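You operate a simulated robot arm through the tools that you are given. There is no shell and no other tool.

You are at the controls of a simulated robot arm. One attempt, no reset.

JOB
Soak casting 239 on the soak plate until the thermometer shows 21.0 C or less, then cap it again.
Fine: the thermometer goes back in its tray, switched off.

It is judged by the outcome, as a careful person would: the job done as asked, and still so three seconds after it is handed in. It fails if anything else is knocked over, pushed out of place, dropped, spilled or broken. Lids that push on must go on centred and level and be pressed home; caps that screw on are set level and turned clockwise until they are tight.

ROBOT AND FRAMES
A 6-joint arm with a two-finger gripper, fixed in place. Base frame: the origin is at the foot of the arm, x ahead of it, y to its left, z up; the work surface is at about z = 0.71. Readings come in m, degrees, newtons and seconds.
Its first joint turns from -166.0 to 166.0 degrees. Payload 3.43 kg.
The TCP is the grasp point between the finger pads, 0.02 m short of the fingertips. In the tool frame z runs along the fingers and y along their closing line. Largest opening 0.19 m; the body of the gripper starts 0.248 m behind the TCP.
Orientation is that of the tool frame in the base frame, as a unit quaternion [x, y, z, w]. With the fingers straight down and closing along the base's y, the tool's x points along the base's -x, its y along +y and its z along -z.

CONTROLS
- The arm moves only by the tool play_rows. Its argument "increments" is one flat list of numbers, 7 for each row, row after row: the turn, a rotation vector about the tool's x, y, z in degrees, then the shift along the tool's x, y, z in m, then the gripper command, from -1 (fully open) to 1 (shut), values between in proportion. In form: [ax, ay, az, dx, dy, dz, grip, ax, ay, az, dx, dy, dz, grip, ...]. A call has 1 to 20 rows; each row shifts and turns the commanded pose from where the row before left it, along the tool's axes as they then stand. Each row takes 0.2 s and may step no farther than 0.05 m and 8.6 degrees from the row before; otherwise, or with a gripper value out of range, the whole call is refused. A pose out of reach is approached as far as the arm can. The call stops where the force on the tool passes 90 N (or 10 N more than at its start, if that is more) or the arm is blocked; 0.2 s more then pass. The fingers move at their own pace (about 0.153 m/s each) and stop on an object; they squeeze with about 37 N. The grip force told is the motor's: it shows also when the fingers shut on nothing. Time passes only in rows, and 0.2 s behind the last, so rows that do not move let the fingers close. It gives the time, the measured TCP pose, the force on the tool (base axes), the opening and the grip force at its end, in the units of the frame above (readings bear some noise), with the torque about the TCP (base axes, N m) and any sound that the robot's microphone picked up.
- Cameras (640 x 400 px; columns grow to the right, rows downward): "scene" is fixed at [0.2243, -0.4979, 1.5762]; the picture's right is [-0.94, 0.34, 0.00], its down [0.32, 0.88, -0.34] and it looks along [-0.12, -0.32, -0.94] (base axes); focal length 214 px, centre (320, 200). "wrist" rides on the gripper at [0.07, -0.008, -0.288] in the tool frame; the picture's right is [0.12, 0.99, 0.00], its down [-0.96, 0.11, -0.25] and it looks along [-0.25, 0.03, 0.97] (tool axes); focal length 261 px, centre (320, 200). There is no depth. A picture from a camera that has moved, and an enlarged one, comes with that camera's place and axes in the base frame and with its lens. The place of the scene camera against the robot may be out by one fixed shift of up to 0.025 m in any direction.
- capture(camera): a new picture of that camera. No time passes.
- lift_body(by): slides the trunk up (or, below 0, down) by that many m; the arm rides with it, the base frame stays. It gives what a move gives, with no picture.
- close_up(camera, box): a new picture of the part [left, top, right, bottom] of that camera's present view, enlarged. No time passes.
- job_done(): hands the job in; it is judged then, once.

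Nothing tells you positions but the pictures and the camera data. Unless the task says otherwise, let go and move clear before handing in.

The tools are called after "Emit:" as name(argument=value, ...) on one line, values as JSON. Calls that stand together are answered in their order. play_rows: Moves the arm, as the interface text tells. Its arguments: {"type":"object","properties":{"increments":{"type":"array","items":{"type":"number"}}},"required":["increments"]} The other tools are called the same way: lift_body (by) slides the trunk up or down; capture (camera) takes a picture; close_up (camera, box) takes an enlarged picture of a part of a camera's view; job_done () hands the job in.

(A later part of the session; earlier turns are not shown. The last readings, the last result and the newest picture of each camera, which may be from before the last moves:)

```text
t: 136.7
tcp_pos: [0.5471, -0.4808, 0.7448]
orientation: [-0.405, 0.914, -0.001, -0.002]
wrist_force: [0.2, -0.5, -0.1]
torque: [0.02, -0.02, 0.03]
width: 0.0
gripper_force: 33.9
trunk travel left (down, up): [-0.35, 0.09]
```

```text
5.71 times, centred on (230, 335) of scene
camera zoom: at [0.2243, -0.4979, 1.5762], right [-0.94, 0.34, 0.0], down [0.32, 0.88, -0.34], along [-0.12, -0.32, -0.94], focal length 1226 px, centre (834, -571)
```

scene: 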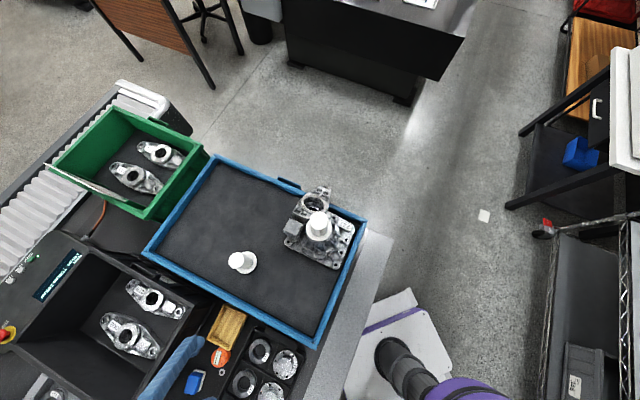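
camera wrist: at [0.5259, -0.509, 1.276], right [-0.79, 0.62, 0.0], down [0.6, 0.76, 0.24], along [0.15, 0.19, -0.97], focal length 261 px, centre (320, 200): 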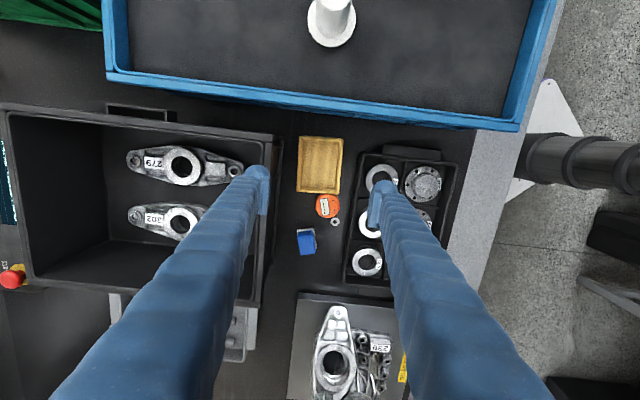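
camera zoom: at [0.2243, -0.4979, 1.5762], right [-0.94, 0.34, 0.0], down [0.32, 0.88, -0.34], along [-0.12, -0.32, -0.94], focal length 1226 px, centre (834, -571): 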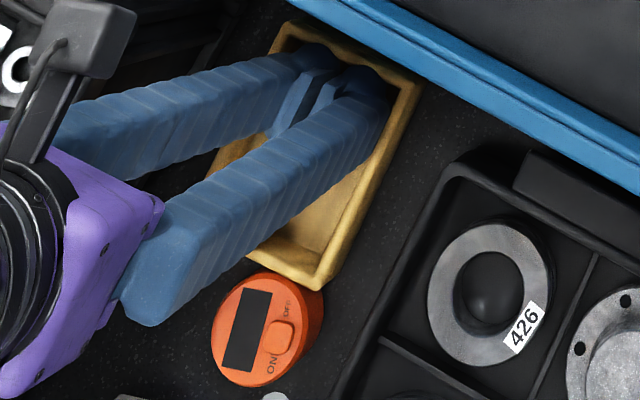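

Emit:
play_rows(increments=[0, 0, 0, 0.004, 0, 0, 1, 0, 0, 0, 0.004, 0, 0, 1, 0, 0, 0, 0, 0, 0, 1])

Emit:
close_up(camera="scene", box=[190, 300, 270, 370])

```text
t: 137.5
tcp_pos: [0.5422, -0.4863, 0.7439]
orientation: [-0.406, 0.914, -0.001, -0.001]
wrist_force: [-0.6, -0.3, -0.9]
torque: [0.0, 0.0, 0.02]
width: 0.0
gripper_force: 34.4
trunk travel left (down, up): [-0.35, 0.09]
```

```text
5.71 times, centred on (230, 335) of scene
camera zoom: at [0.2243, -0.4979, 1.5762], right [-0.94, 0.34, 0.0], down [0.32, 0.88, -0.34], along [-0.12, -0.32, -0.94], focal length 1226 px, centre (834, -571)
```

zoom: 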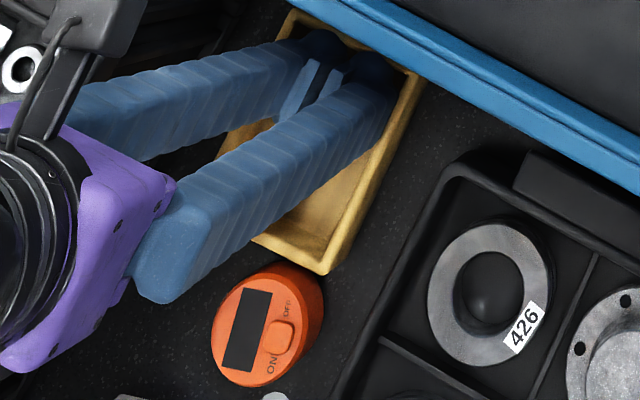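

The tray slides easily; about 9 mm so far. A little more, then I'll rise and return to the puck.

Emit:
play_rows(increments=[0, 0, 0, 0.004, 0, 0, 1, 0, 0, 0, 0, 0, 0, 1, 0, 0, 0, -0.004, 0, 0, 1, 0, 0, 0, 0, 0, -0.045, 1, 0, 0, 0, 0, 0, -0.045, 1, 0, 0, 0, 0, 0, -0.03, 1, 0, 0, 8, -0.035, 0, 0, 0.6, 0, 0, 8, -0.035, 0, 0, 0.3, 0, 0, 0, 0, 0, 0, 0.3])

Emit:
close_up(camera="wrist", box=[240, 130, 400, 270])

Emit:
capture(camera="wrist")

```text
t: 139.5
tcp_pos: [0.592, -0.4365, 0.8656]
orientation: [-0.274, 0.962, 0.0, -0.002]
wrist_force: [0.0, -0.3, -0.2]
torque: [-0.01, 0.0, -0.02]
width: 0.0665
gripper_force: 0.0
trunk travel left (down, up): [-0.35, 0.09]
```

```text
2.86 times, centred on (320, 200) of wrist
camera zoom: at [0.5367, -0.4807, 1.1531], right [-0.62, 0.78, 0.0], down [0.76, 0.61, 0.24], along [0.19, 0.15, -0.97], focal length 745 px, centre (320, 200)
```

zoom: 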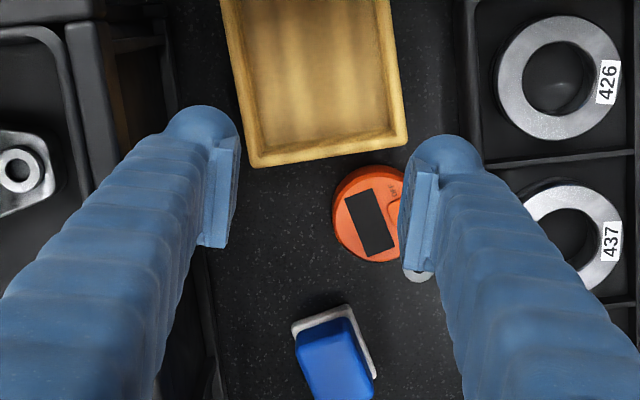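

```text
taken
camera wrist: at [0.5367, -0.4807, 1.1531], right [-0.62, 0.78, 0.0], down [0.76, 0.61, 0.24], along [0.19, 0.15, -0.97], focal length 261 px, centre (320, 200)
```

wrist: 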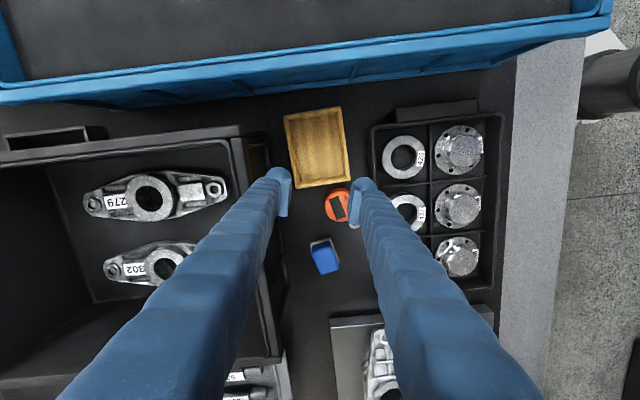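

Emit:
play_rows(increments=[0, 0, 7.9, 0, 0, 0, 0.3, 0, 0, 7.9, 0, 0, 0, 0.35, 0, 0, 0, -0.0223, 0.0246, 0, 0.4, 0, 0, 0, -0.0223, 0.0246, 0, 0.4, 0, 0, 0, 0, 0, 0.045, 0.4, 0, 0, 0, 0, 0, 0.045, 0.4, 0, 0, 0, 0, 0, 0, 0.4])

Emit:
close_up(camera="wrist", box=[260, 130, 380, 220])

```text
t: 141.1
tcp_pos: [0.6225, -0.3778, 0.7743]
orientation: [-0.14, 0.99, -0.002, 0.0]
wrist_force: [0.2, 0.4, -0.1]
torque: [-0.02, -0.01, -0.01]
width: 0.057
gripper_force: 0.1
trunk travel left (down, up): [-0.35, 0.09]
```

```text
4.44 times, centred on (320, 175) of wrist
camera zoom: at [0.5565, -0.4041, 1.0624], right [-0.39, 0.92, 0.0], down [0.89, 0.38, 0.24], along [0.23, 0.09, -0.97], focal length 1158 px, centre (320, 311)
```

zoom: 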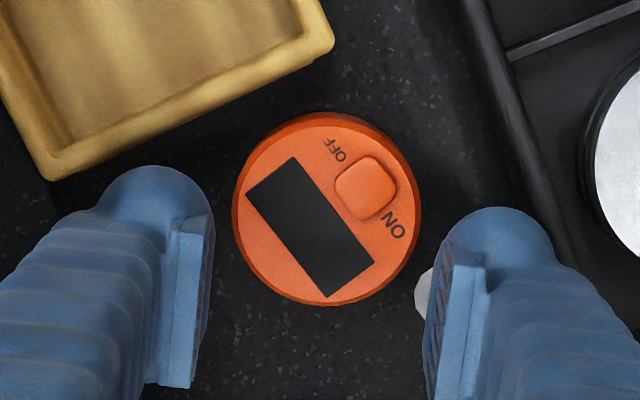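

Emit:
play_rows(increments=[0, 0, 0, 0, 0.0006, 0.01, 0.43, 0, 0, 0, 0, 0, 0.007, 0.43, 0, 0, 0, 0, 0, 0, 0.43])

Emit:
play_rows(increments=[0, 0, 0, 0, 0, 0.002, 0.43, 0, 0, 0, 0, 0, 0, 0.43])

```text
t: 141.9
tcp_pos: [0.6205, -0.3778, 0.7566]
orientation: [-0.14, 0.99, -0.001, -0.002]
wrist_force: [0.9, 0.1, -0.3]
torque: [0.04, 0.01, -0.01]
width: 0.0543
gripper_force: 0.0
trunk travel left (down, up): [-0.35, 0.09]
```

```text
t: 142.5
tcp_pos: [0.6222, -0.3778, 0.7549]
orientation: [-0.14, 0.99, -0.002, -0.001]
wrist_force: [0.3, 0.8, -0.2]
torque: [-0.01, -0.01, 0.04]
width: 0.054
gripper_force: 0.0
trunk travel left (down, up): [-0.35, 0.09]
```

No contact this time. Continuing down in small steps.

Emit:
play_rows(increments=[0, 0, 0, 0, 0, 0.003, 0.43, 0, 0, 0, 0, 0, 0, 0.43])

Emit:
play_rows(increments=[0, 0, 0, 0, 0, 0.003, 0.43, 0, 0, 0, 0, 0, 0, 0.43])

Emit:
close_up(camera="scene", box=[190, 320, 270, 390])

```text
t: 143.1
tcp_pos: [0.6209, -0.3778, 0.751]
orientation: [-0.141, 0.99, -0.001, -0.003]
wrist_force: [0.1, 0.0, 0.2]
torque: [0.01, -0.01, 0.02]
width: 0.0542
gripper_force: 0.0
trunk travel left (down, up): [-0.35, 0.09]
```

```text
t: 143.7
tcp_pos: [0.6207, -0.3779, 0.7477]
orientation: [-0.14, 0.99, -0.001, -0.002]
wrist_force: [-0.3, 0.2, 0.6]
torque: [-0.05, 0.0, -0.01]
width: 0.0541
gripper_force: 0.0
trunk travel left (down, up): [-0.35, 0.09]
```

```text
5.71 times, centred on (230, 355) of scene
camera zoom: at [0.2243, -0.4979, 1.5762], right [-0.94, 0.34, 0.0], down [0.32, 0.88, -0.34], along [-0.12, -0.32, -0.94], focal length 1226 px, centre (834, -686)
```

zoom: 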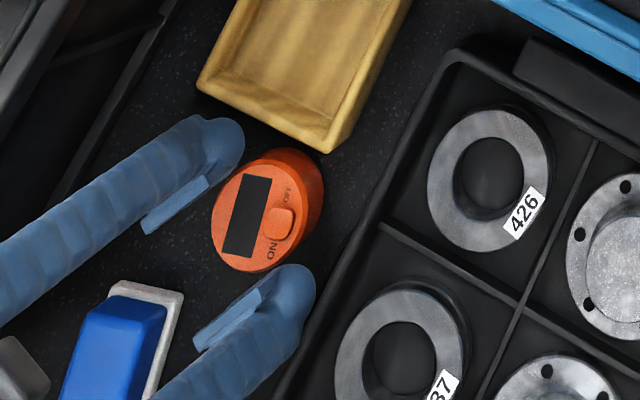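

Emit:
play_rows(increments=[0, 0, 0, 0, 0, 0.003, 0.43, 0, 0, 0, 0, 0, 0.002, 0.43, 0, 0, 0, 0, 0, 0, 0.43])

Emit:
play_rows(increments=[0, 0, 0, 0, 0, 0, 0.5, 0, 0, 0, 0, 0, 0, 0.7, 0, 0, 0, 0, 0, 0, 1, 0, 0, 0, 0, 0, 0, 1])

Emit:
close_up(camera="scene", box=[190, 320, 270, 390])

Emit:
close_up(camera="wrist", box=[260, 130, 380, 220])

```text
t: 144.5
tcp_pos: [0.6214, -0.3765, 0.7429]
orientation: [-0.14, 0.99, -0.001, -0.002]
wrist_force: [-0.3, 0.3, 0.9]
torque: [0.04, -0.01, 0.01]
width: 0.054
gripper_force: 0.0
trunk travel left (down, up): [-0.35, 0.09]
```

```text
t: 145.5
tcp_pos: [0.6218, -0.3771, 0.7444]
orientation: [-0.14, 0.99, -0.001, -0.001]
wrist_force: [0.6, 1.0, 0.0]
torque: [-0.05, 0.01, -0.03]
width: 0.0516
gripper_force: 37.0
trunk travel left (down, up): [-0.35, 0.09]
```

```text
5.71 times, centred on (230, 355) of scene
camera zoom: at [0.2243, -0.4979, 1.5762], right [-0.94, 0.34, 0.0], down [0.32, 0.88, -0.34], along [-0.12, -0.32, -0.94], focal length 1226 px, centre (834, -686)
```

zoom: 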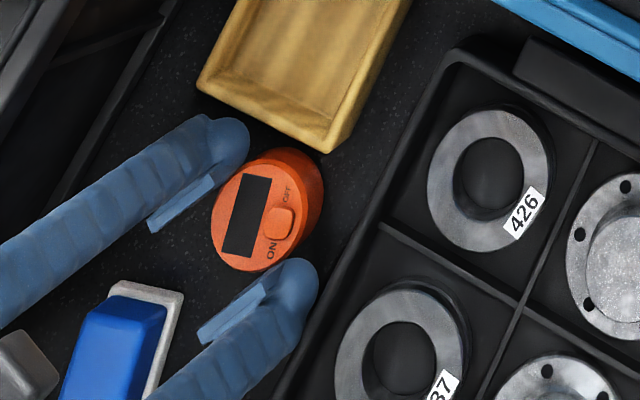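

```text
4.44 times, centred on (320, 175) of wrist
camera zoom: at [0.5563, -0.4045, 1.0323], right [-0.39, 0.92, 0.0], down [0.89, 0.38, 0.24], along [0.23, 0.09, -0.97], focal length 1158 px, centre (320, 311)
```

zoom: 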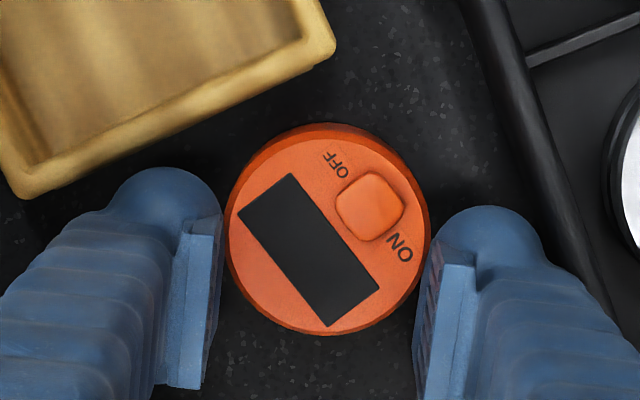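

Gripped deep at 51.6 mm. Lifting slowly and checking for slip.

Emit:
play_rows(increments=[0, 0, 0, 0, 0, -0.005, 1, 0, 0, 0, 0, 0, -0.01, 1, 0, 0, 0, 0, 0, -0.015, 1, 0, 0, 0, 0, 0, -0.02, 1, 0, 0, 0, 0, 0, -0.02, 1, 0, 0, 0, 0, 0, 0, 1])

Emit:
close_up(camera="wrist", box=[260, 130, 380, 220])

Emit:
close_up(camera="scene", box=[180, 320, 260, 390])

```text
t: 146.9
tcp_pos: [0.6213, -0.3767, 0.8132]
orientation: [-0.139, 0.99, -0.001, -0.002]
wrist_force: [0.5, -0.2, -0.7]
torque: [-0.02, 0.01, 0.0]
width: 0.0516
gripper_force: 37.0
trunk travel left (down, up): [-0.35, 0.09]
```

```text
4.44 times, centred on (320, 175) of wrist
camera zoom: at [0.5563, -0.4041, 1.1024], right [-0.39, 0.92, 0.0], down [0.89, 0.38, 0.24], along [0.23, 0.09, -0.97], focal length 1158 px, centre (320, 311)
```

zoom: 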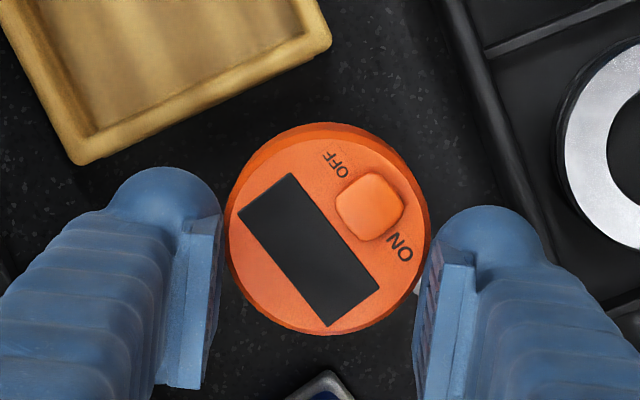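

```text
5.71 times, centred on (220, 355) of scene
camera zoom: at [0.2243, -0.4979, 1.5762], right [-0.94, 0.34, 0.0], down [0.32, 0.88, -0.34], along [-0.12, -0.32, -0.94], focal length 1226 px, centre (891, -686)
```

zoom: 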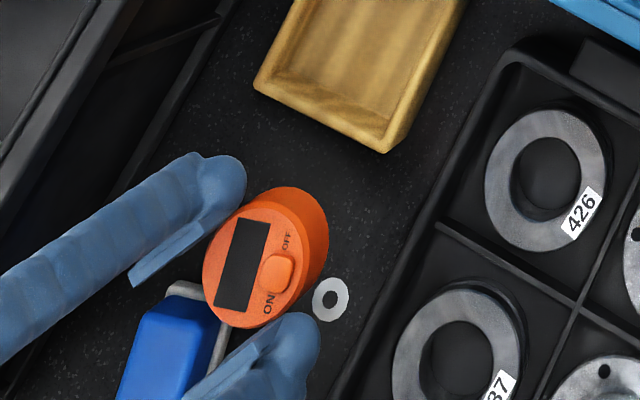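

Secure. I'll raise it and carry it gently to the casting's neck.

Emit:
play_rows(increments=[0, 0, 0, 0, 0, -0.025, 1, 0, 0, 0, 0, 0, -0.035, 1, 0, 0, 0, 0, 0, -0.04, 1, 0, 0, 0, 0, 0, -0.04, 1, 0, 0, 0, 0, 0, -0.035, 1, 0, 0, 0, 0, 0, -0.02, 1, 0, 0, 0, -0.007, 0.007, 0, 1, 0, 0, 0, -0.014, 0.014, 0, 1, 0, 0, 0, -0.02, 0.02, 0, 1, 0, 0, 0, -0.02, 0.02, 0, 1, 0, 0, 0, -0.02, 0.02, 0, 1, 0, 0, 0, -0.02, 0.02, 0, 1, 0, 0, 0, 0, 0, 0, 1])

Emit:
close_up(camera="wrist", box=[260, 130, 380, 220])

```text
t: 149.7
tcp_pos: [0.6909, -0.252, 1.008]
orientation: [-0.14, 0.99, -0.001, -0.001]
wrist_force: [0.3, -0.2, -1.7]
torque: [0.0, -0.02, -0.05]
width: 0.0516
gripper_force: 37.0
trunk travel left (down, up): [-0.35, 0.09]
```

```text
4.44 times, centred on (320, 175) of wrist
camera zoom: at [0.6257, -0.2785, 1.2969], right [-0.39, 0.92, 0.0], down [0.89, 0.38, 0.24], along [0.23, 0.09, -0.97], focal length 1158 px, centre (320, 311)
```

zoom: 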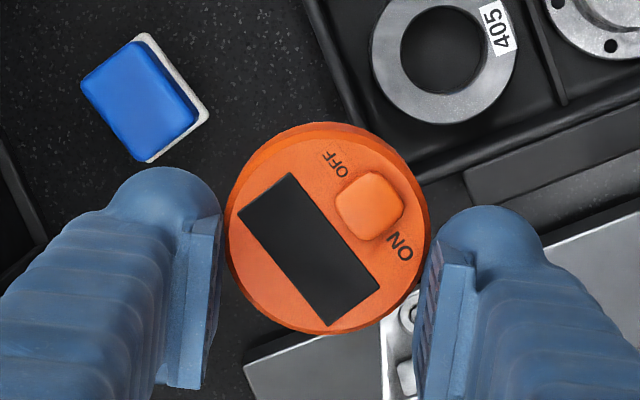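

Emit:
play_rows(increments=[0, 0, 0, -0.014, 0.014, 0, 1, 0, 0, 0, -0.02, 0.02, 0, 1, 0, 0, 0, -0.02, 0.02, 0, 1, 0, 0, 0, -0.02, 0.02, 0, 1, 0, 0, 0, -0.02, 0.02, 0, 1, 0, 0, 0, -0.02, 0.02, 0, 1, 0, 0, 0, -0.02, 0.02, 0, 1, 0, 0, 0, -0.02, 0.02, 0, 1, 0, 0, 0, -0.014, 0.014, 0, 1, 0, 0, 0, -0.0123, 0.01, 0, 1, 0, 0, 0, 0, 0, 0, 1])

Emit:
capture(camera="wrist")

Emit:
close_up(camera="wrist", box=[240, 120, 400, 250])

```text
t: 152.1
tcp_pos: [0.8146, -0.0312, 1.0082]
orientation: [-0.14, 0.99, -0.001, -0.001]
wrist_force: [0.3, 0.3, -1.2]
torque: [-0.05, -0.02, 0.01]
width: 0.0513
gripper_force: 37.0
trunk travel left (down, up): [-0.35, 0.09]
```

```text
taken
camera wrist: at [0.7498, -0.0576, 1.2958], right [-0.39, 0.92, 0.0], down [0.89, 0.38, 0.24], along [0.23, 0.09, -0.97], focal length 261 px, centre (320, 200)
```

wrist: 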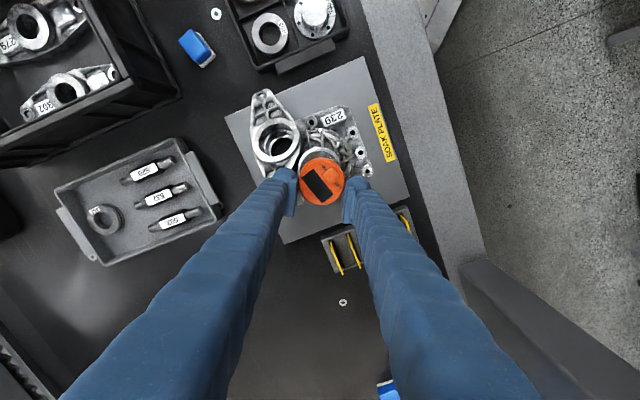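

```text
3.08 times, centred on (320, 185) of wrist
camera zoom: at [0.7498, -0.0576, 1.2958], right [-0.39, 0.92, 0.0], down [0.89, 0.38, 0.24], along [0.23, 0.09, -0.97], focal length 802 px, centre (320, 246)
```

zoom: 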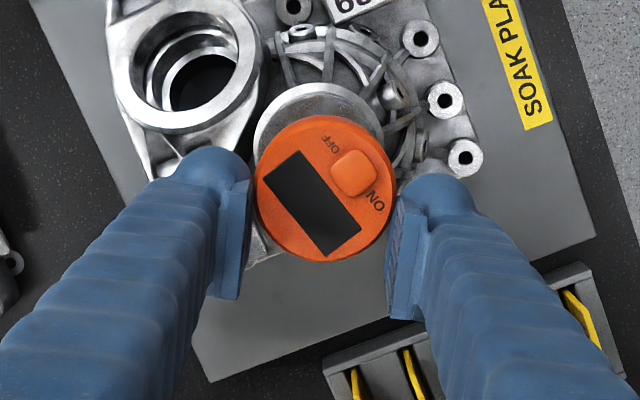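

The neck ring appears just where predicted under the puck. Lowering carefully.

Emit:
play_rows(increments=[0, 0, 0, 0, 0, 0.02, 1, 0, 0, 0, 0, 0, 0.02, 1, 0, 0, 0, 0, 0, 0.01, 1, 0, 0, 0, 0, 0, 0, 1])

Emit:
close_up(camera="wrist", box=[260, 130, 380, 220])

```text
t: 153.1
tcp_pos: [0.8147, -0.0306, 0.9576]
orientation: [-0.14, 0.99, 0.0, -0.002]
wrist_force: [-0.4, 0.1, -0.4]
torque: [0.0, 0.0, 0.0]
width: 0.0514
gripper_force: 36.8
trunk travel left (down, up): [-0.35, 0.09]
```

```text
4.44 times, centred on (320, 175) of wrist
camera zoom: at [0.7489, -0.0579, 1.2462], right [-0.39, 0.92, 0.0], down [0.89, 0.38, 0.24], along [0.23, 0.09, -0.97], focal length 1158 px, centre (320, 311)
```

zoom: 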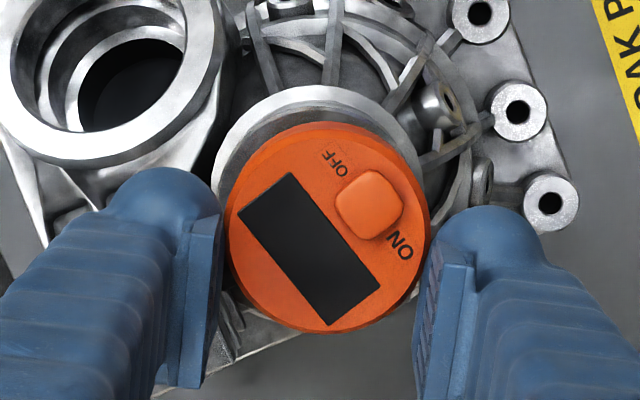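

Emit:
play_rows(increments=[0, 0, 0, 0, 0, 0.006, 1, 0, 0, 0, 0, 0, 0.006, 1, 0, 0, 0, 0, 0, 0, 1])

Emit:
play_rows(increments=[0, 0, 0, 0, 0, 0.004, 1, 0, 0, 0, 0, 0, 0, 1])

```text
t: 153.9
tcp_pos: [0.8151, -0.0307, 0.9447]
orientation: [-0.14, 0.99, -0.001, -0.001]
wrist_force: [-0.1, 0.3, -0.3]
torque: [-0.04, 0.0, 0.04]
width: 0.0517
gripper_force: 36.8
trunk travel left (down, up): [-0.35, 0.09]
```

```text
t: 154.5
tcp_pos: [0.8142, -0.0306, 0.9401]
orientation: [-0.14, 0.99, -0.001, -0.002]
wrist_force: [0.9, 0.0, -0.9]
torque: [0.0, -0.03, 0.02]
width: 0.0513
gripper_force: 36.9
trunk travel left (down, up): [-0.35, 0.09]
```

Emit:
play_rows(increments=[0, 0, 0, 0, 0, 0.003, 1, 0, 0, 0, 0, 0, 0, 1])

```text
t: 155.1
tcp_pos: [0.8131, -0.0301, 0.9389]
orientation: [-0.14, 0.99, -0.001, -0.001]
wrist_force: [-0.7, 0.1, -1.5]
torque: [-0.01, -0.01, 0.03]
width: 0.0511
gripper_force: 36.6
trunk travel left (down, up): [-0.35, 0.09]
```

Emit:
play_rows(increments=[0, 0, 0, 0, 0, 0.003, 1, 0, 0, 0, 0, 0, 0, 1])

Emit:
close_up(camera="wrist", box=[260, 130, 380, 220])

```text
t: 155.7
tcp_pos: [0.8139, -0.0307, 0.9365]
orientation: [-0.141, 0.99, -0.001, -0.001]
wrist_force: [-0.3, -0.1, -0.6]
torque: [0.03, 0.02, 0.0]
width: 0.0512
gripper_force: 37.4
trunk travel left (down, up): [-0.35, 0.09]
```

```text
4.44 times, centred on (320, 175) of wrist
camera zoom: at [0.7492, -0.0576, 1.2241], right [-0.39, 0.92, 0.0], down [0.89, 0.38, 0.24], along [0.23, 0.09, -0.97], focal length 1158 px, centre (320, 311)
```

zoom: 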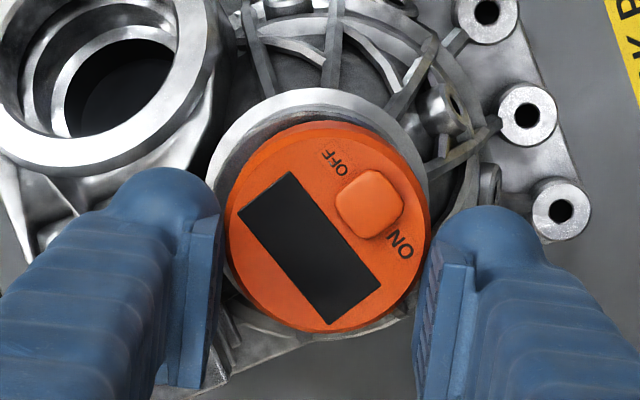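

Emit:
play_rows(increments=[0, 0, 0, 0, 0, 0.002, 1, 0, 0, 0, 0, 0, 0, 1])

Emit:
play_rows(increments=[0, 0, 0, 0, 0, 0.002, 1, 0, 0, 0, 0, 0, 0, 1])

```text
t: 156.3
tcp_pos: [0.814, -0.0307, 0.934]
orientation: [-0.14, 0.99, -0.001, -0.002]
wrist_force: [0.5, 0.3, -1.2]
torque: [-0.02, -0.02, 0.03]
width: 0.0514
gripper_force: 36.9
trunk travel left (down, up): [-0.35, 0.09]
```

```text
t: 156.9
tcp_pos: [0.8132, -0.0313, 0.9318]
orientation: [-0.14, 0.99, -0.002, -0.003]
wrist_force: [-0.8, -0.3, -1.0]
torque: [-0.01, -0.02, -0.03]
width: 0.0514
gripper_force: 37.2
trunk travel left (down, up): [-0.35, 0.09]
```

Emit:
play_rows(increments=[0, 0, 0, 0, 0, 0.002, 1, 0, 0, 0, 0, 0, 0, 1])

Emit:
play_rows(increments=[0, 0, 0, 0, 0, 0.002, 1, 0, 0, 0, 0, 0, 0, 1])

Emit:
close_up(camera="wrist", box=[260, 130, 380, 220])

```text
t: 157.5
tcp_pos: [0.8146, -0.0308, 0.93]
orientation: [-0.14, 0.99, -0.001, -0.002]
wrist_force: [0.5, -0.1, -1.3]
torque: [0.01, -0.03, -0.02]
width: 0.051
gripper_force: 37.3
trunk travel left (down, up): [-0.35, 0.09]
```

```text
t: 158.1
tcp_pos: [0.8139, -0.0313, 0.9291]
orientation: [-0.14, 0.99, -0.001, -0.001]
wrist_force: [-0.9, 1.0, 11.0]
torque: [0.07, 0.36, -0.05]
width: 0.0512
gripper_force: 36.5
trunk travel left (down, up): [-0.35, 0.09]
```

```text
4.44 times, centred on (320, 175) of wrist
camera zoom: at [0.7488, -0.0577, 1.2172], right [-0.39, 0.92, 0.0], down [0.89, 0.38, 0.25], along [0.23, 0.09, -0.97], focal length 1158 px, centre (320, 311)
```

zoom: 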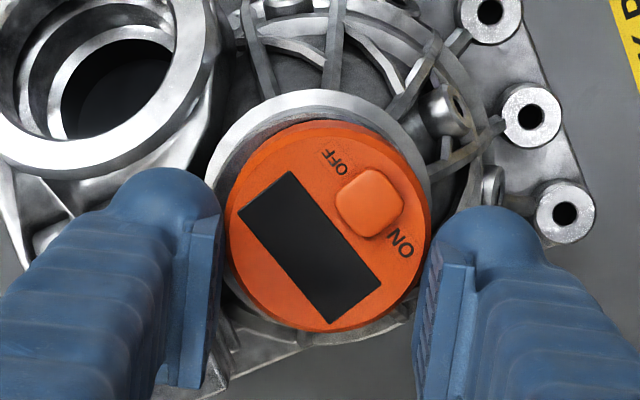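

The puck is resting on the neck. I'll release gently and rise.

Emit:
play_rows(increments=[0, 0, 0, 0, 0, -0.0008, 1, 0, 0, 0, 0, 0, 0, 0.42, 0, 0, 0, 0, 0, 0, 0.36, 0, 0, 0, 0, 0, 0, 0.3, 0, 0, 0, 0, 0, -0.02, 0.3, 0, 0, 0, 0, 0, -0.04, 0.2, 0, 0, 0, 0, 0, -0.04, 0.2, 0, 0, 0, 0, 0, 0, 0.2])

Emit:
close_up(camera="wrist", box=[250, 110, 390, 230])

```text
t: 159.9
tcp_pos: [0.8152, -0.0311, 1.0284]
orientation: [-0.14, 0.99, -0.001, -0.001]
wrist_force: [0.3, -0.2, -0.6]
torque: [0.02, 0.04, 0.0]
width: 0.0761
gripper_force: 0.1
trunk travel left (down, up): [-0.35, 0.09]
```

```text
3.33 times, centred on (320, 170) of wrist
camera zoom: at [0.7499, -0.0572, 1.3168], right [-0.39, 0.92, 0.0], down [0.89, 0.38, 0.24], along [0.22, 0.09, -0.97], focal length 869 px, centre (320, 300)
```

zoom: 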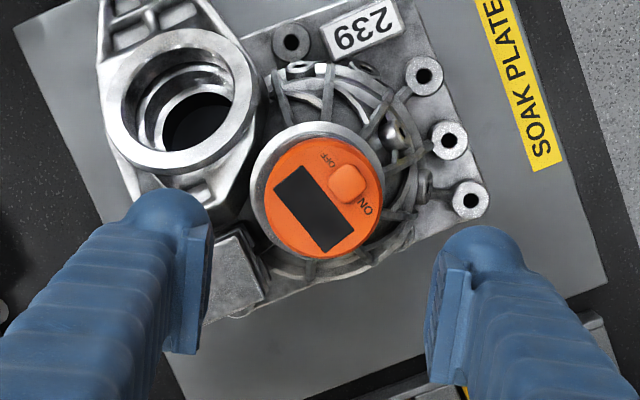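

The thermometer sits centred on the neck. Now I'll press its button ON again with one fingertip.

Emit:
play_rows(increments=[0, 0, 0, 0.0256, 0.0239, 0, 1, 0, 0, 0, 0, 0, 0, 1, 0, 0, 0, 0, 0, 0, 1, 0, 0, 0, 0, 0, 0.03, 1, 0, 0, 0, 0, 0, 0.03, 1, 0, 0, 0, 0, 0, 0.008, 1, 0, 0, 0, 0, 0, 0, 1])

Emit:
close_up(camera="wrist", box=[260, 130, 380, 220])

```text
t: 161.5
tcp_pos: [0.7829, -0.0157, 0.9607]
orientation: [-0.14, 0.99, -0.001, -0.001]
wrist_force: [-1.3, 0.7, -0.1]
torque: [-0.01, 0.01, 0.03]
width: 0.0001
gripper_force: 34.3
trunk travel left (down, up): [-0.35, 0.09]
```

```text
4.44 times, centred on (320, 175) of wrist
camera zoom: at [0.7178, -0.0414, 1.249], right [-0.39, 0.92, 0.0], down [0.89, 0.38, 0.24], along [0.23, 0.09, -0.97], focal length 1158 px, centre (320, 311)
```

zoom: 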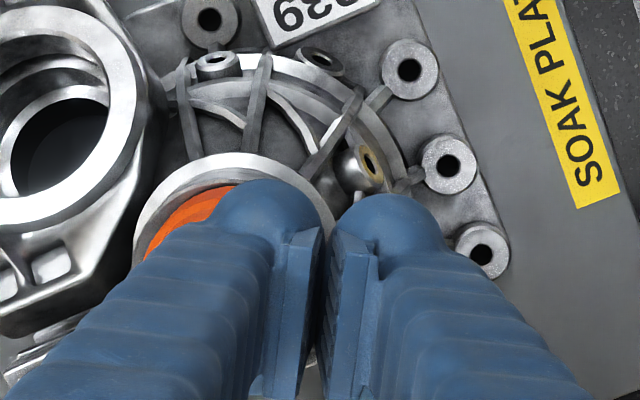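

Emit:
play_rows(increments=[0, 0, 0, 0, 0, 0.004, 1, 0, 0, 0, 0, 0, 0.002, 1, 0, 0, 0, 0, 0, 0, 1])

Emit:
play_rows(increments=[0, 0, 0, 0, 0, 0.002, 1, 0, 0, 0, 0, 0, 0, 1])

```text
t: 162.3
tcp_pos: [0.7828, -0.0153, 0.9539]
orientation: [-0.139, 0.99, -0.001, -0.001]
wrist_force: [0.3, -0.1, 0.7]
torque: [-0.03, 0.0, 0.01]
width: 0.0
gripper_force: 34.2
trunk travel left (down, up): [-0.35, 0.09]
```

```text
t: 162.9
tcp_pos: [0.7822, -0.0139, 0.9527]
orientation: [-0.14, 0.99, -0.001, -0.001]
wrist_force: [-0.3, -0.4, -0.1]
torque: [0.02, -0.02, 0.01]
width: 0.0
gripper_force: 34.9
trunk travel left (down, up): [-0.35, 0.09]
```

Emit:
play_rows(increments=[0, 0, 0, 0, 0, 0.0015, 1, 0, 0, 0, 0, 0, 0, 1])

```text
t: 163.5
tcp_pos: [0.7827, -0.0152, 0.9509]
orientation: [-0.139, 0.99, 0.0, -0.002]
wrist_force: [0.1, -0.6, 0.5]
torque: [-0.01, -0.04, 0.0]
width: 0.0003
gripper_force: 34.1
trunk travel left (down, up): [-0.35, 0.09]
```

Emit:
play_rows(increments=[0, 0, 0, 0, 0, 0.0015, 1, 0, 0, 0, 0, 0, 0, 1])

```text
t: 164.1
tcp_pos: [0.7818, -0.0155, 0.95]
orientation: [-0.14, 0.99, -0.001, -0.002]
wrist_force: [0.2, 0.3, -0.3]
torque: [0.01, -0.01, 0.01]
width: 0.0001
gripper_force: 34.0
trunk travel left (down, up): [-0.35, 0.09]
```

Emit:
play_rows(increments=[0, 0, 0, 0, 0, 0.0015, 1, 0, 0, 0, 0, 0, 0, 1])

```text
t: 164.7
tcp_pos: [0.7834, -0.0141, 0.9479]
orientation: [-0.141, 0.99, -0.001, -0.001]
wrist_force: [0.4, -0.3, 0.6]
torque: [-0.03, 0.0, 0.01]
width: 0.0
gripper_force: 34.1
trunk travel left (down, up): [-0.35, 0.09]
```

Emit:
play_rows(increments=[0, 0, 0, 0, 0, 0.0015, 1, 0, 0, 0, 0, 0, 0, 1])

```text
t: 165.3
tcp_pos: [0.7824, -0.014, 0.9464]
orientation: [-0.14, 0.99, -0.001, -0.002]
wrist_force: [0.2, 0.5, 1.6]
torque: [-0.02, -0.02, 0.0]
width: 0.0
gripper_force: 34.5
trunk travel left (down, up): [-0.35, 0.09]
heard: click
```

Click. I'll rise straight up and look at the display.

Emit:
play_rows(increments=[0, 0, 0, 0, 0, -0.02, 1, 0, 0, 0, 0, 0, -0.045, 1, 0, 0, 0, 0, 0, -0.045, 1, 0, 0, 0, -0.03, -0.024, 0, 1, 0, 0, 0, 0, 0, 0, 0, 0, 0, 0, 0, 0, 0, -0.2])

Emit:
close_up(camera="wrist", box=[260, 110, 380, 210])

```text
t: 166.7
tcp_pos: [0.8189, -0.0286, 1.0539]
orientation: [-0.14, 0.99, -0.001, -0.002]
wrist_force: [1.1, 1.2, -0.4]
torque: [-0.04, 0.07, 0.01]
width: 0.1139
gripper_force: 0.0
trunk travel left (down, up): [-0.35, 0.09]
```

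```text
4.00 times, centred on (320, 160) of wrist
camera zoom: at [0.7546, -0.0558, 1.3432], right [-0.39, 0.92, 0.0], down [0.89, 0.38, 0.24], along [0.22, 0.09, -0.97], focal length 1043 px, centre (320, 360)
```

zoom: 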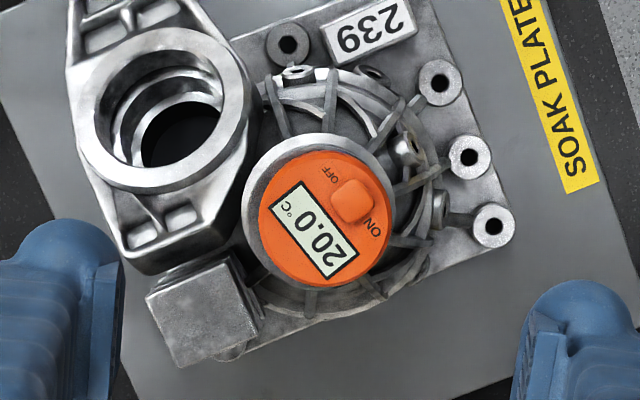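

A reading is showing. Let me zoom in to read it exactly.

Emit:
close_up(camera="wrist", box=[302, 110, 332, 135])

Emit:
close_up(camera="wrist", box=[300, 105, 345, 140])

```text
16.00 times, centred on (317, 122) of wrist
camera zoom: at [0.7546, -0.0558, 1.3432], right [-0.39, 0.92, 0.0], down [0.89, 0.38, 0.24], along [0.22, 0.09, -0.97], focal length 4170 px, centre (368, 1440)
```

zoom: 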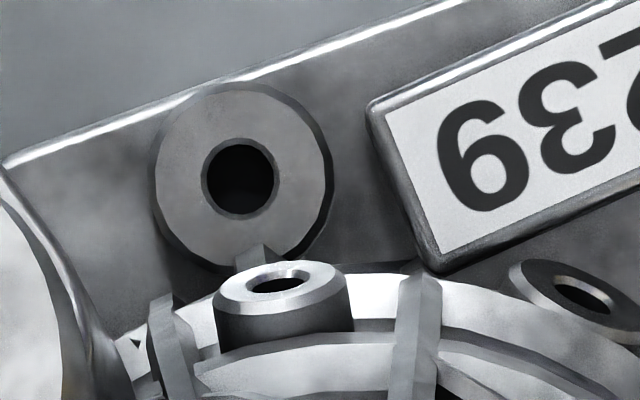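

```text
11.43 times, centred on (322, 122) of wrist
camera zoom: at [0.7546, -0.0558, 1.3432], right [-0.39, 0.92, 0.0], down [0.89, 0.38, 0.24], along [0.22, 0.09, -0.97], focal length 2979 px, centre (291, 1086)
```

zoom: 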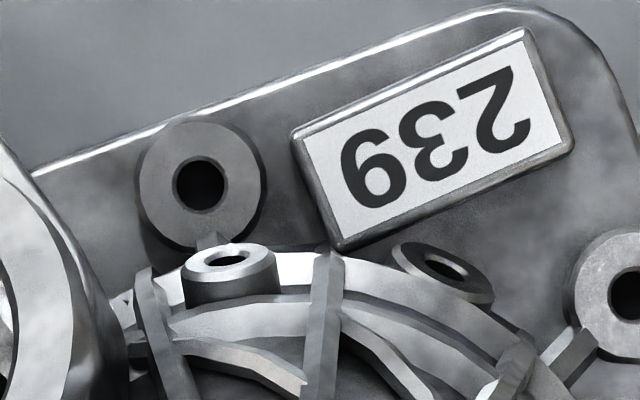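

Emit:
close_up(camera="wrist", box=[304, 155, 334, 180])

```text
16.00 times, centred on (319, 168) of wrist
camera zoom: at [0.7546, -0.0558, 1.3432], right [-0.39, 0.92, 0.0], down [0.89, 0.38, 0.24], along [0.22, 0.09, -0.97], focal length 4170 px, centre (336, 720)
```

zoom: 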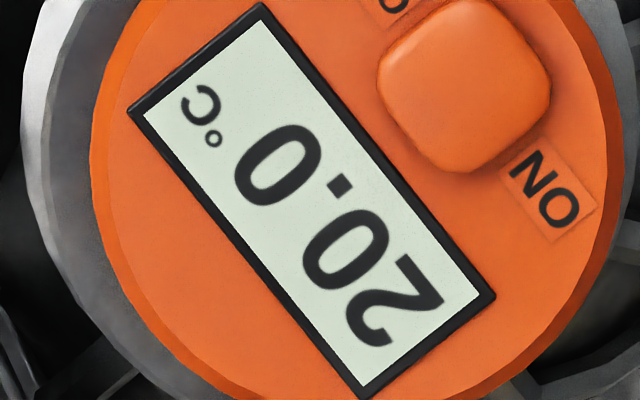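

It reads 20.0 °C, already at or below 21.0 (the casting has been soaking for over 100 s). I'll dwell a couple of seconds and confirm it's stable.

Emit:
play_rows(increments=[0, 0, 0, 0, 0, 0, -0.2, 0, 0, 0, 0, 0, 0, -0.2, 0, 0, 0, 0, 0, 0, -0.2, 0, 0, 0, 0, 0, 0, -0.2, 0, 0, 0, 0, 0, 0, -0.2, 0, 0, 0, 0, 0, 0, -0.2, 0, 0, 0, 0, 0, 0, -0.2, 0, 0, 0, 0, 0, 0, -0.2, 0, 0, 0, 0, 0, 0, -0.2, 0, 0, 0, 0, 0, 0, -0.2, 0, 0, 0, 0, 0, 0, -0.2, 0, 0, 0, 0, 0, 0, -0.2])

Emit:
close_up(camera="wrist", box=[304, 155, 334, 180])

Emit:
close_up(camera="wrist", box=[290, 130, 350, 190])

```text
t: 169.3
tcp_pos: [0.8177, -0.0293, 1.0552]
orientation: [-0.14, 0.99, -0.001, -0.001]
wrist_force: [-0.4, 0.5, 0.8]
torque: [0.01, -0.02, -0.02]
width: 0.1141
gripper_force: 0.0
trunk travel left (down, up): [-0.35, 0.09]
```

```text
16.00 times, centred on (319, 168) of wrist
camera zoom: at [0.753, -0.0562, 1.3445], right [-0.39, 0.92, 0.0], down [0.89, 0.38, 0.24], along [0.23, 0.09, -0.97], focal length 4170 px, centre (336, 720)
```

zoom: 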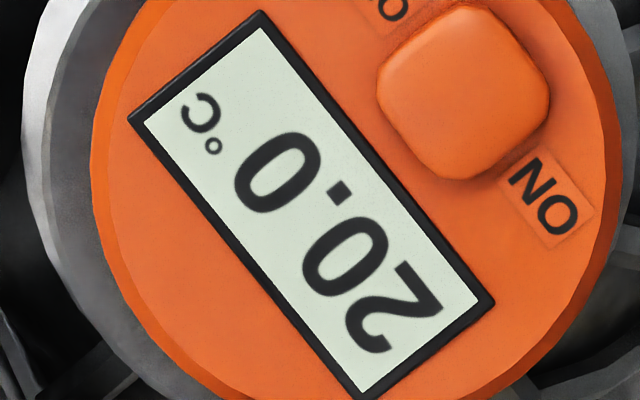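

```text
6.67 times, centred on (320, 160) of wrist
camera zoom: at [0.753, -0.0562, 1.3445], right [-0.39, 0.92, 0.0], down [0.89, 0.38, 0.24], along [0.23, 0.09, -0.97], focal length 1738 px, centre (320, 467)
```

zoom: 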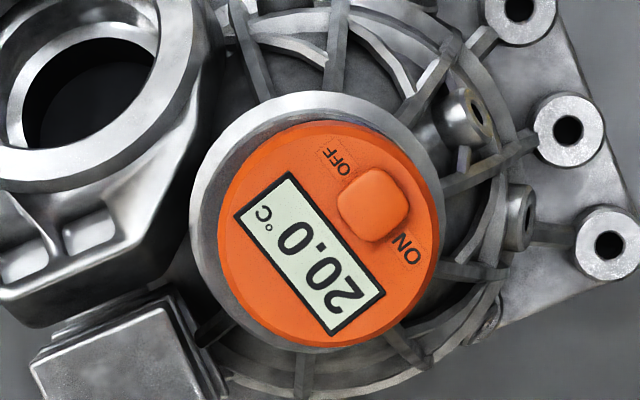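

Stable at 20.0 °C. Now I'll switch it off with a press toward the OFF side.

Emit:
play_rows(increments=[0, 0, 0, 0.0306, 0.0217, 0, 1, 0, 0, 0, 0, 0, 0, 1, 0, 0, 0, 0, 0, 0.04, 1, 0, 0, 0, 0, 0, 0.04, 1, 0, 0, 0, 0, 0, 0.02, 1, 0, 0, 0, 0, 0, 0.005, 1, 0, 0, 0, 0, 0, 0, 1])

Emit:
play_rows(increments=[0, 0, 0, 0, 0, 0.002, 1, 0, 0, 0, 0, 0, 0, 1])

```text
t: 170.9
tcp_pos: [0.7832, -0.0176, 0.9502]
orientation: [-0.14, 0.99, -0.001, -0.001]
wrist_force: [-0.3, -0.6, 0.3]
torque: [0.0, 0.02, -0.01]
width: 0.0001
gripper_force: 34.9
trunk travel left (down, up): [-0.35, 0.09]
```

```text
t: 171.5
tcp_pos: [0.7832, -0.0169, 0.9491]
orientation: [-0.14, 0.99, -0.001, -0.001]
wrist_force: [-0.5, 0.1, -0.4]
torque: [-0.03, -0.02, -0.03]
width: 0.0
gripper_force: 34.4
trunk travel left (down, up): [-0.35, 0.09]
```

Emit:
play_rows(increments=[0, 0, 0, 0, 0, 0.0015, 1, 0, 0, 0, 0, 0, 0, 1])

```text
t: 172.1
tcp_pos: [0.7834, -0.0169, 0.9474]
orientation: [-0.14, 0.99, -0.001, -0.001]
wrist_force: [0.7, -0.3, 1.4]
torque: [-0.03, 0.0, 0.03]
width: 0.0
gripper_force: 34.0
trunk travel left (down, up): [-0.35, 0.09]
```

Emit:
play_rows(increments=[0, 0, 0, 0, 0, 0.001, 1, 0, 0, 0, 0, 0, 0, 1])

```text
t: 172.7
tcp_pos: [0.7826, -0.0174, 0.9475]
orientation: [-0.14, 0.99, -0.001, -0.001]
wrist_force: [0.8, 0.9, 1.1]
torque: [-0.01, 0.0, -0.02]
width: 0.0
gripper_force: 34.1
trunk travel left (down, up): [-0.35, 0.09]
heard: click
```

Clicked. I'll rise and confirm the display is off.

Emit:
play_rows(increments=[0, 0, 0, 0, 0, -0.02, 1, 0, 0, 0, 0, 0, -0.045, 1, 0, 0, 0, 0, 0, -0.045, 1, 0, 0, 0, -0.03, -0.024, 0, 1, 0, 0, 0, 0, 0, 0, 1])

Emit:
close_up(camera="wrist", box=[270, 120, 370, 200])

```text
t: 173.9
tcp_pos: [0.8163, -0.0304, 1.0613]
orientation: [-0.141, 0.99, -0.001, -0.001]
wrist_force: [0.4, -0.5, -0.4]
torque: [0.07, -0.06, 0.0]
width: 0.0003
gripper_force: 34.7
trunk travel left (down, up): [-0.35, 0.09]
```

```text
5.00 times, centred on (320, 160) of wrist
camera zoom: at [0.7509, -0.0584, 1.3485], right [-0.39, 0.92, 0.0], down [0.89, 0.38, 0.25], along [0.23, 0.09, -0.97], focal length 1303 px, centre (320, 400)
```

zoom: 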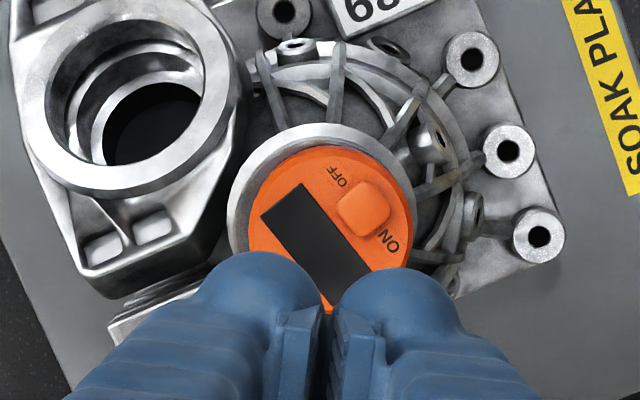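

Display is off. While the hand is empty I'll go put the yellow tray back to its original spot.

Emit:
play_rows(increments=[0, 0, 8.5, 0, 0, 0, 1, 0, 0, 8.5, 0, 0, 0, 1, 0, 0, 8.5, 0, 0, 0, 1, 0, 0, 8.5, 0, 0, 0, 1, 0, 0, 8.5, 0, 0, 0, 1, 0, 0, 8.5, 0, 0, 0, 1, 0, 0, 8.5, 0, 0, 0, 1, 0, 0, 0, -0.0101, -0.0451, 0, 1, 0, 0, 0, -0.0101, -0.0451, 0, 1, 0, 0, 0, -0.0101, -0.0451, 0, 1, 0, 0, 0, -0.0101, -0.0451, 0, 1, 0, 0, 0, -0.0101, -0.0451, 0, 1, 0, 0, 0, -0.0101, -0.0451, 0, 1, 0, 0, 0, -0.0101, -0.0451, 0, 1, 0, 0, 0, -0.0101, -0.0451, 0, 1, 0, 0, 0, -0.0101, -0.0451, 0, 1, 0, 0, 0, -0.0101, -0.0451, 0, 1, 0, 0, 0, -0.0101, -0.0451, 0, 1, 0, 0, 0, 0, 0, 0, 1])

Emit:
capture(camera="wrist")

Emit:
close_up(camera="wrist", box=[250, 110, 390, 210])

Emit:
close_up(camera="scene", box=[205, 305, 250, 345])

```text
t: 177.9
tcp_pos: [0.5609, -0.4695, 1.0599]
orientation: [0.369, 0.93, -0.002, -0.001]
wrist_force: [-0.5, 0.0, -0.4]
torque: [0.05, 0.04, 0.02]
width: 0.0001
gripper_force: 34.3
trunk travel left (down, up): [-0.35, 0.09]
```

```text
taken
camera wrist: at [0.5032, -0.4261, 1.3473], right [0.59, 0.8, 0.0], down [0.78, -0.58, 0.25], along [0.2, -0.15, -0.97], focal length 261 px, centre (320, 200)
```

wrist: 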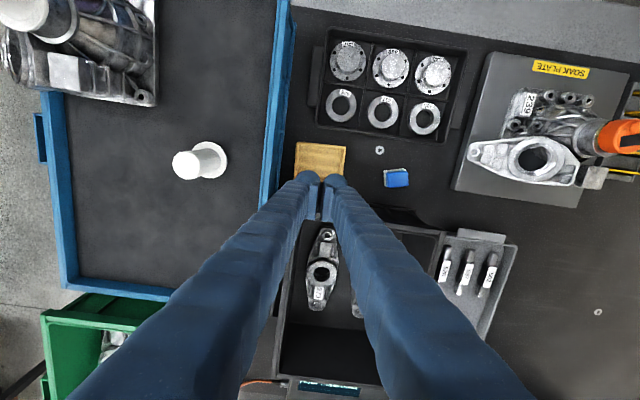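

```text
4.00 times, centred on (320, 160) of wrist
camera zoom: at [0.5032, -0.4261, 1.3473], right [0.59, 0.8, 0.0], down [0.78, -0.58, 0.25], along [0.2, -0.15, -0.97], focal length 1043 px, centre (320, 360)
```

zoom: 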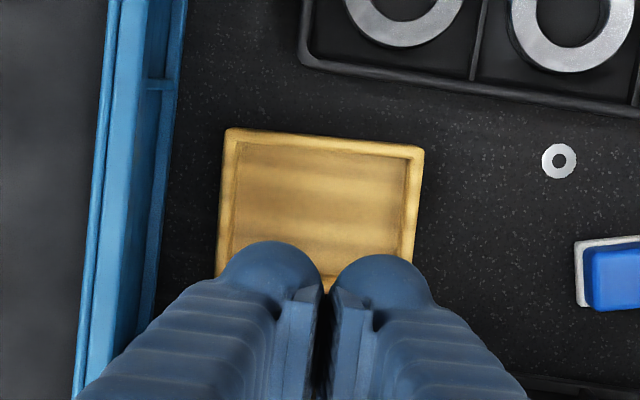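

```text
10.00 times, centred on (228, 325) of scene
camera zoom: at [0.2243, -0.4979, 1.5762], right [-0.94, 0.34, 0.0], down [0.32, 0.88, -0.34], along [-0.12, -0.32, -0.94], focal length 2145 px, centre (1245, -1050)
```

zoom: 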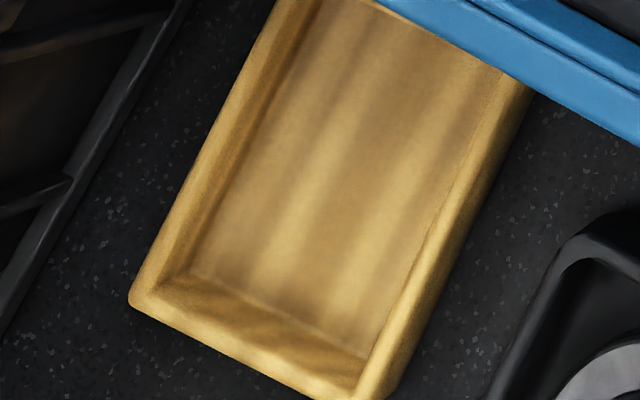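

The tray is at about (0.561, -0.471), 47.7°, and its original spot was (0.5705, -0.456), 46°. I'll enter it with closed fingers and slide it back about 17 mm.

Emit:
play_rows(increments=[0, 0, 0, 0, 0, 0.05, 1, 0, 0, 0, 0, 0, 0.05, 1, 0, 0, 0, 0, 0, 0.05, 1, 0, 0, 0, 0, 0, 0.05, 1, 0, 0, 0, 0, 0, 0.05, 1, 0, 0, 0, 0, 0, 0.03, 1, 0, 0, 0, 0, 0, 0.015, 1, 0, 0, 0, 0, 0, 0.012, 1, 0, 0, 0, 0, 0, 0.008, 1, 0, 0, 0, 0, 0, 0, 1])

Emit:
play_rows(increments=[0, 0, 0, 0, 0.008, 0, 1, 0, 0, 0, 0, 0.006, 0, 1, 0, 0, 0, 0, 0.005, 0, 1, 0, 0, 0, 0, 0.004, 0, 1, 0, 0, 0, 0, 0.004, 0, 1, 0, 0, 0, 0, 0.004, 0, 1, 0, 0, 0, 0, 0, 0, 1])

Emit:
close_up(camera="scene", box=[205, 305, 250, 345])

```text
t: 180.1
tcp_pos: [0.5579, -0.4684, 0.7427]
orientation: [0.37, 0.929, -0.001, -0.001]
wrist_force: [-0.6, 0.3, -0.5]
torque: [-0.01, -0.03, -0.03]
width: 0.0002
gripper_force: 34.0
trunk travel left (down, up): [-0.35, 0.09]
```

```text
t: 181.7
tcp_pos: [0.5795, -0.4462, 0.7437]
orientation: [0.37, 0.929, -0.001, -0.001]
wrist_force: [0.6, 0.4, 0.4]
torque: [-0.03, 0.04, 0.03]
width: 0.0001
gripper_force: 33.9
trunk travel left (down, up): [-0.35, 0.09]
```

```text
10.00 times, centred on (228, 325) of scene
camera zoom: at [0.2243, -0.4979, 1.5762], right [-0.94, 0.34, 0.0], down [0.32, 0.88, -0.34], along [-0.12, -0.32, -0.94], focal length 2145 px, centre (1245, -1050)
```

zoom: 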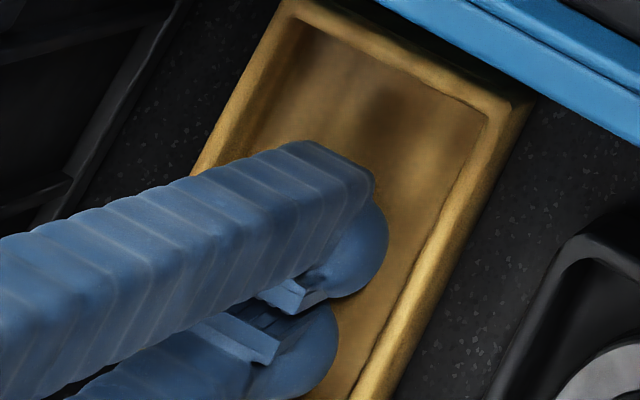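

Emit:
play_rows(increments=[0, 0, 0, 0, 0.003, 0, 1, 0, 0, 0, 0, 0.003, 0, 1, 0, 0, 0, 0, 0, 0, 1])

Emit:
close_up(camera="scene", box=[205, 305, 250, 345])

```text
t: 182.5
tcp_pos: [0.5829, -0.4426, 0.7431]
orientation: [0.37, 0.929, -0.001, 0.0]
wrist_force: [0.2, -0.2, -0.3]
torque: [-0.01, 0.0, 0.0]
width: 0.0
gripper_force: 34.2
trunk travel left (down, up): [-0.35, 0.09]
```

```text
10.00 times, centred on (228, 325) of scene
camera zoom: at [0.2243, -0.4979, 1.5762], right [-0.94, 0.34, 0.0], down [0.32, 0.88, -0.34], along [-0.12, -0.32, -0.94], focal length 2145 px, centre (1245, -1050)
```

zoom: 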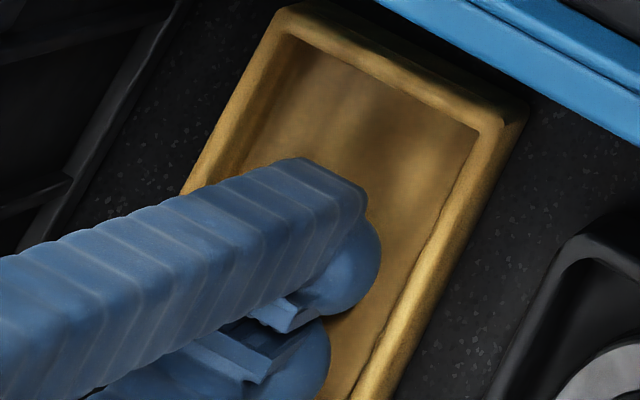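

That now matches the original picture to within about 2 mm. I'll back off, rise and verify.

Emit:
play_rows(increments=[0, 0, 0, 0, -0.006, 0, 1, 0, 0, 0, 0, 0, -0.03, 1, 0, 0, 0, 0, 0, -0.05, 1, 0, 0, 0, 0, 0, -0.05, 1, 0, 0, 0, 0, 0, -0.05, 1, 0, 0, 0, -0.03, 0.035, 0, 1, 0, 0, 0, 0, 0, 0, 1])

Emit:
close_up(camera="scene", box=[205, 305, 250, 345])

Emit:
close_up(camera="wrist", box=[240, 90, 400, 200])

```text
t: 184.1
tcp_pos: [0.6226, -0.4409, 0.9229]
orientation: [0.37, 0.929, -0.001, 0.0]
wrist_force: [0.0, 0.3, 0.9]
torque: [0.01, -0.07, -0.05]
width: 0.0002
gripper_force: 33.9
trunk travel left (down, up): [-0.35, 0.09]
```

```text
10.00 times, centred on (228, 325) of scene
camera zoom: at [0.2243, -0.4979, 1.5762], right [-0.94, 0.34, 0.0], down [0.32, 0.88, -0.34], along [-0.12, -0.32, -0.94], focal length 2145 px, centre (1245, -1050)
```

zoom: 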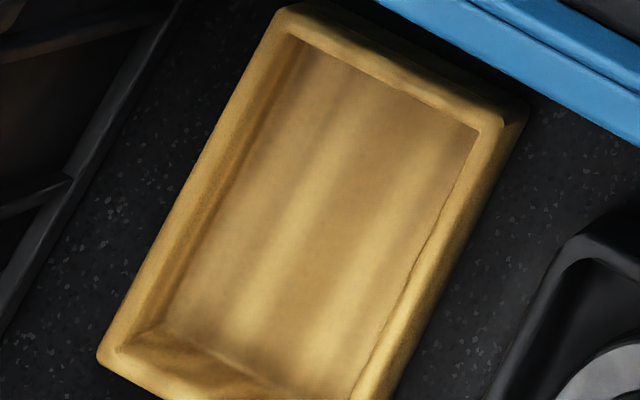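

```text
3.64 times, centred on (320, 145) of wrist
camera zoom: at [0.5667, -0.3989, 1.2117], right [0.6, 0.8, 0.0], down [0.78, -0.58, 0.25], along [0.2, -0.15, -0.97], focal length 948 px, centre (320, 400)
```

zoom: 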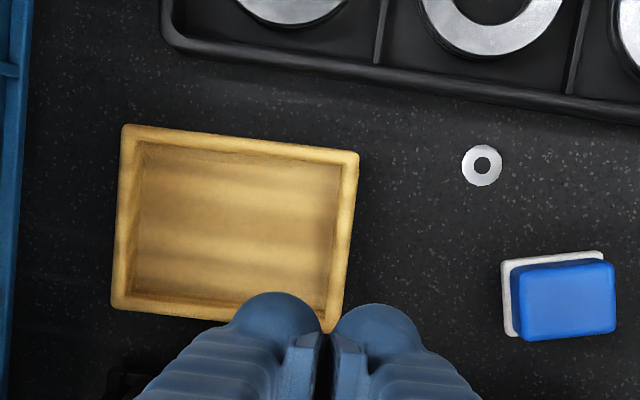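

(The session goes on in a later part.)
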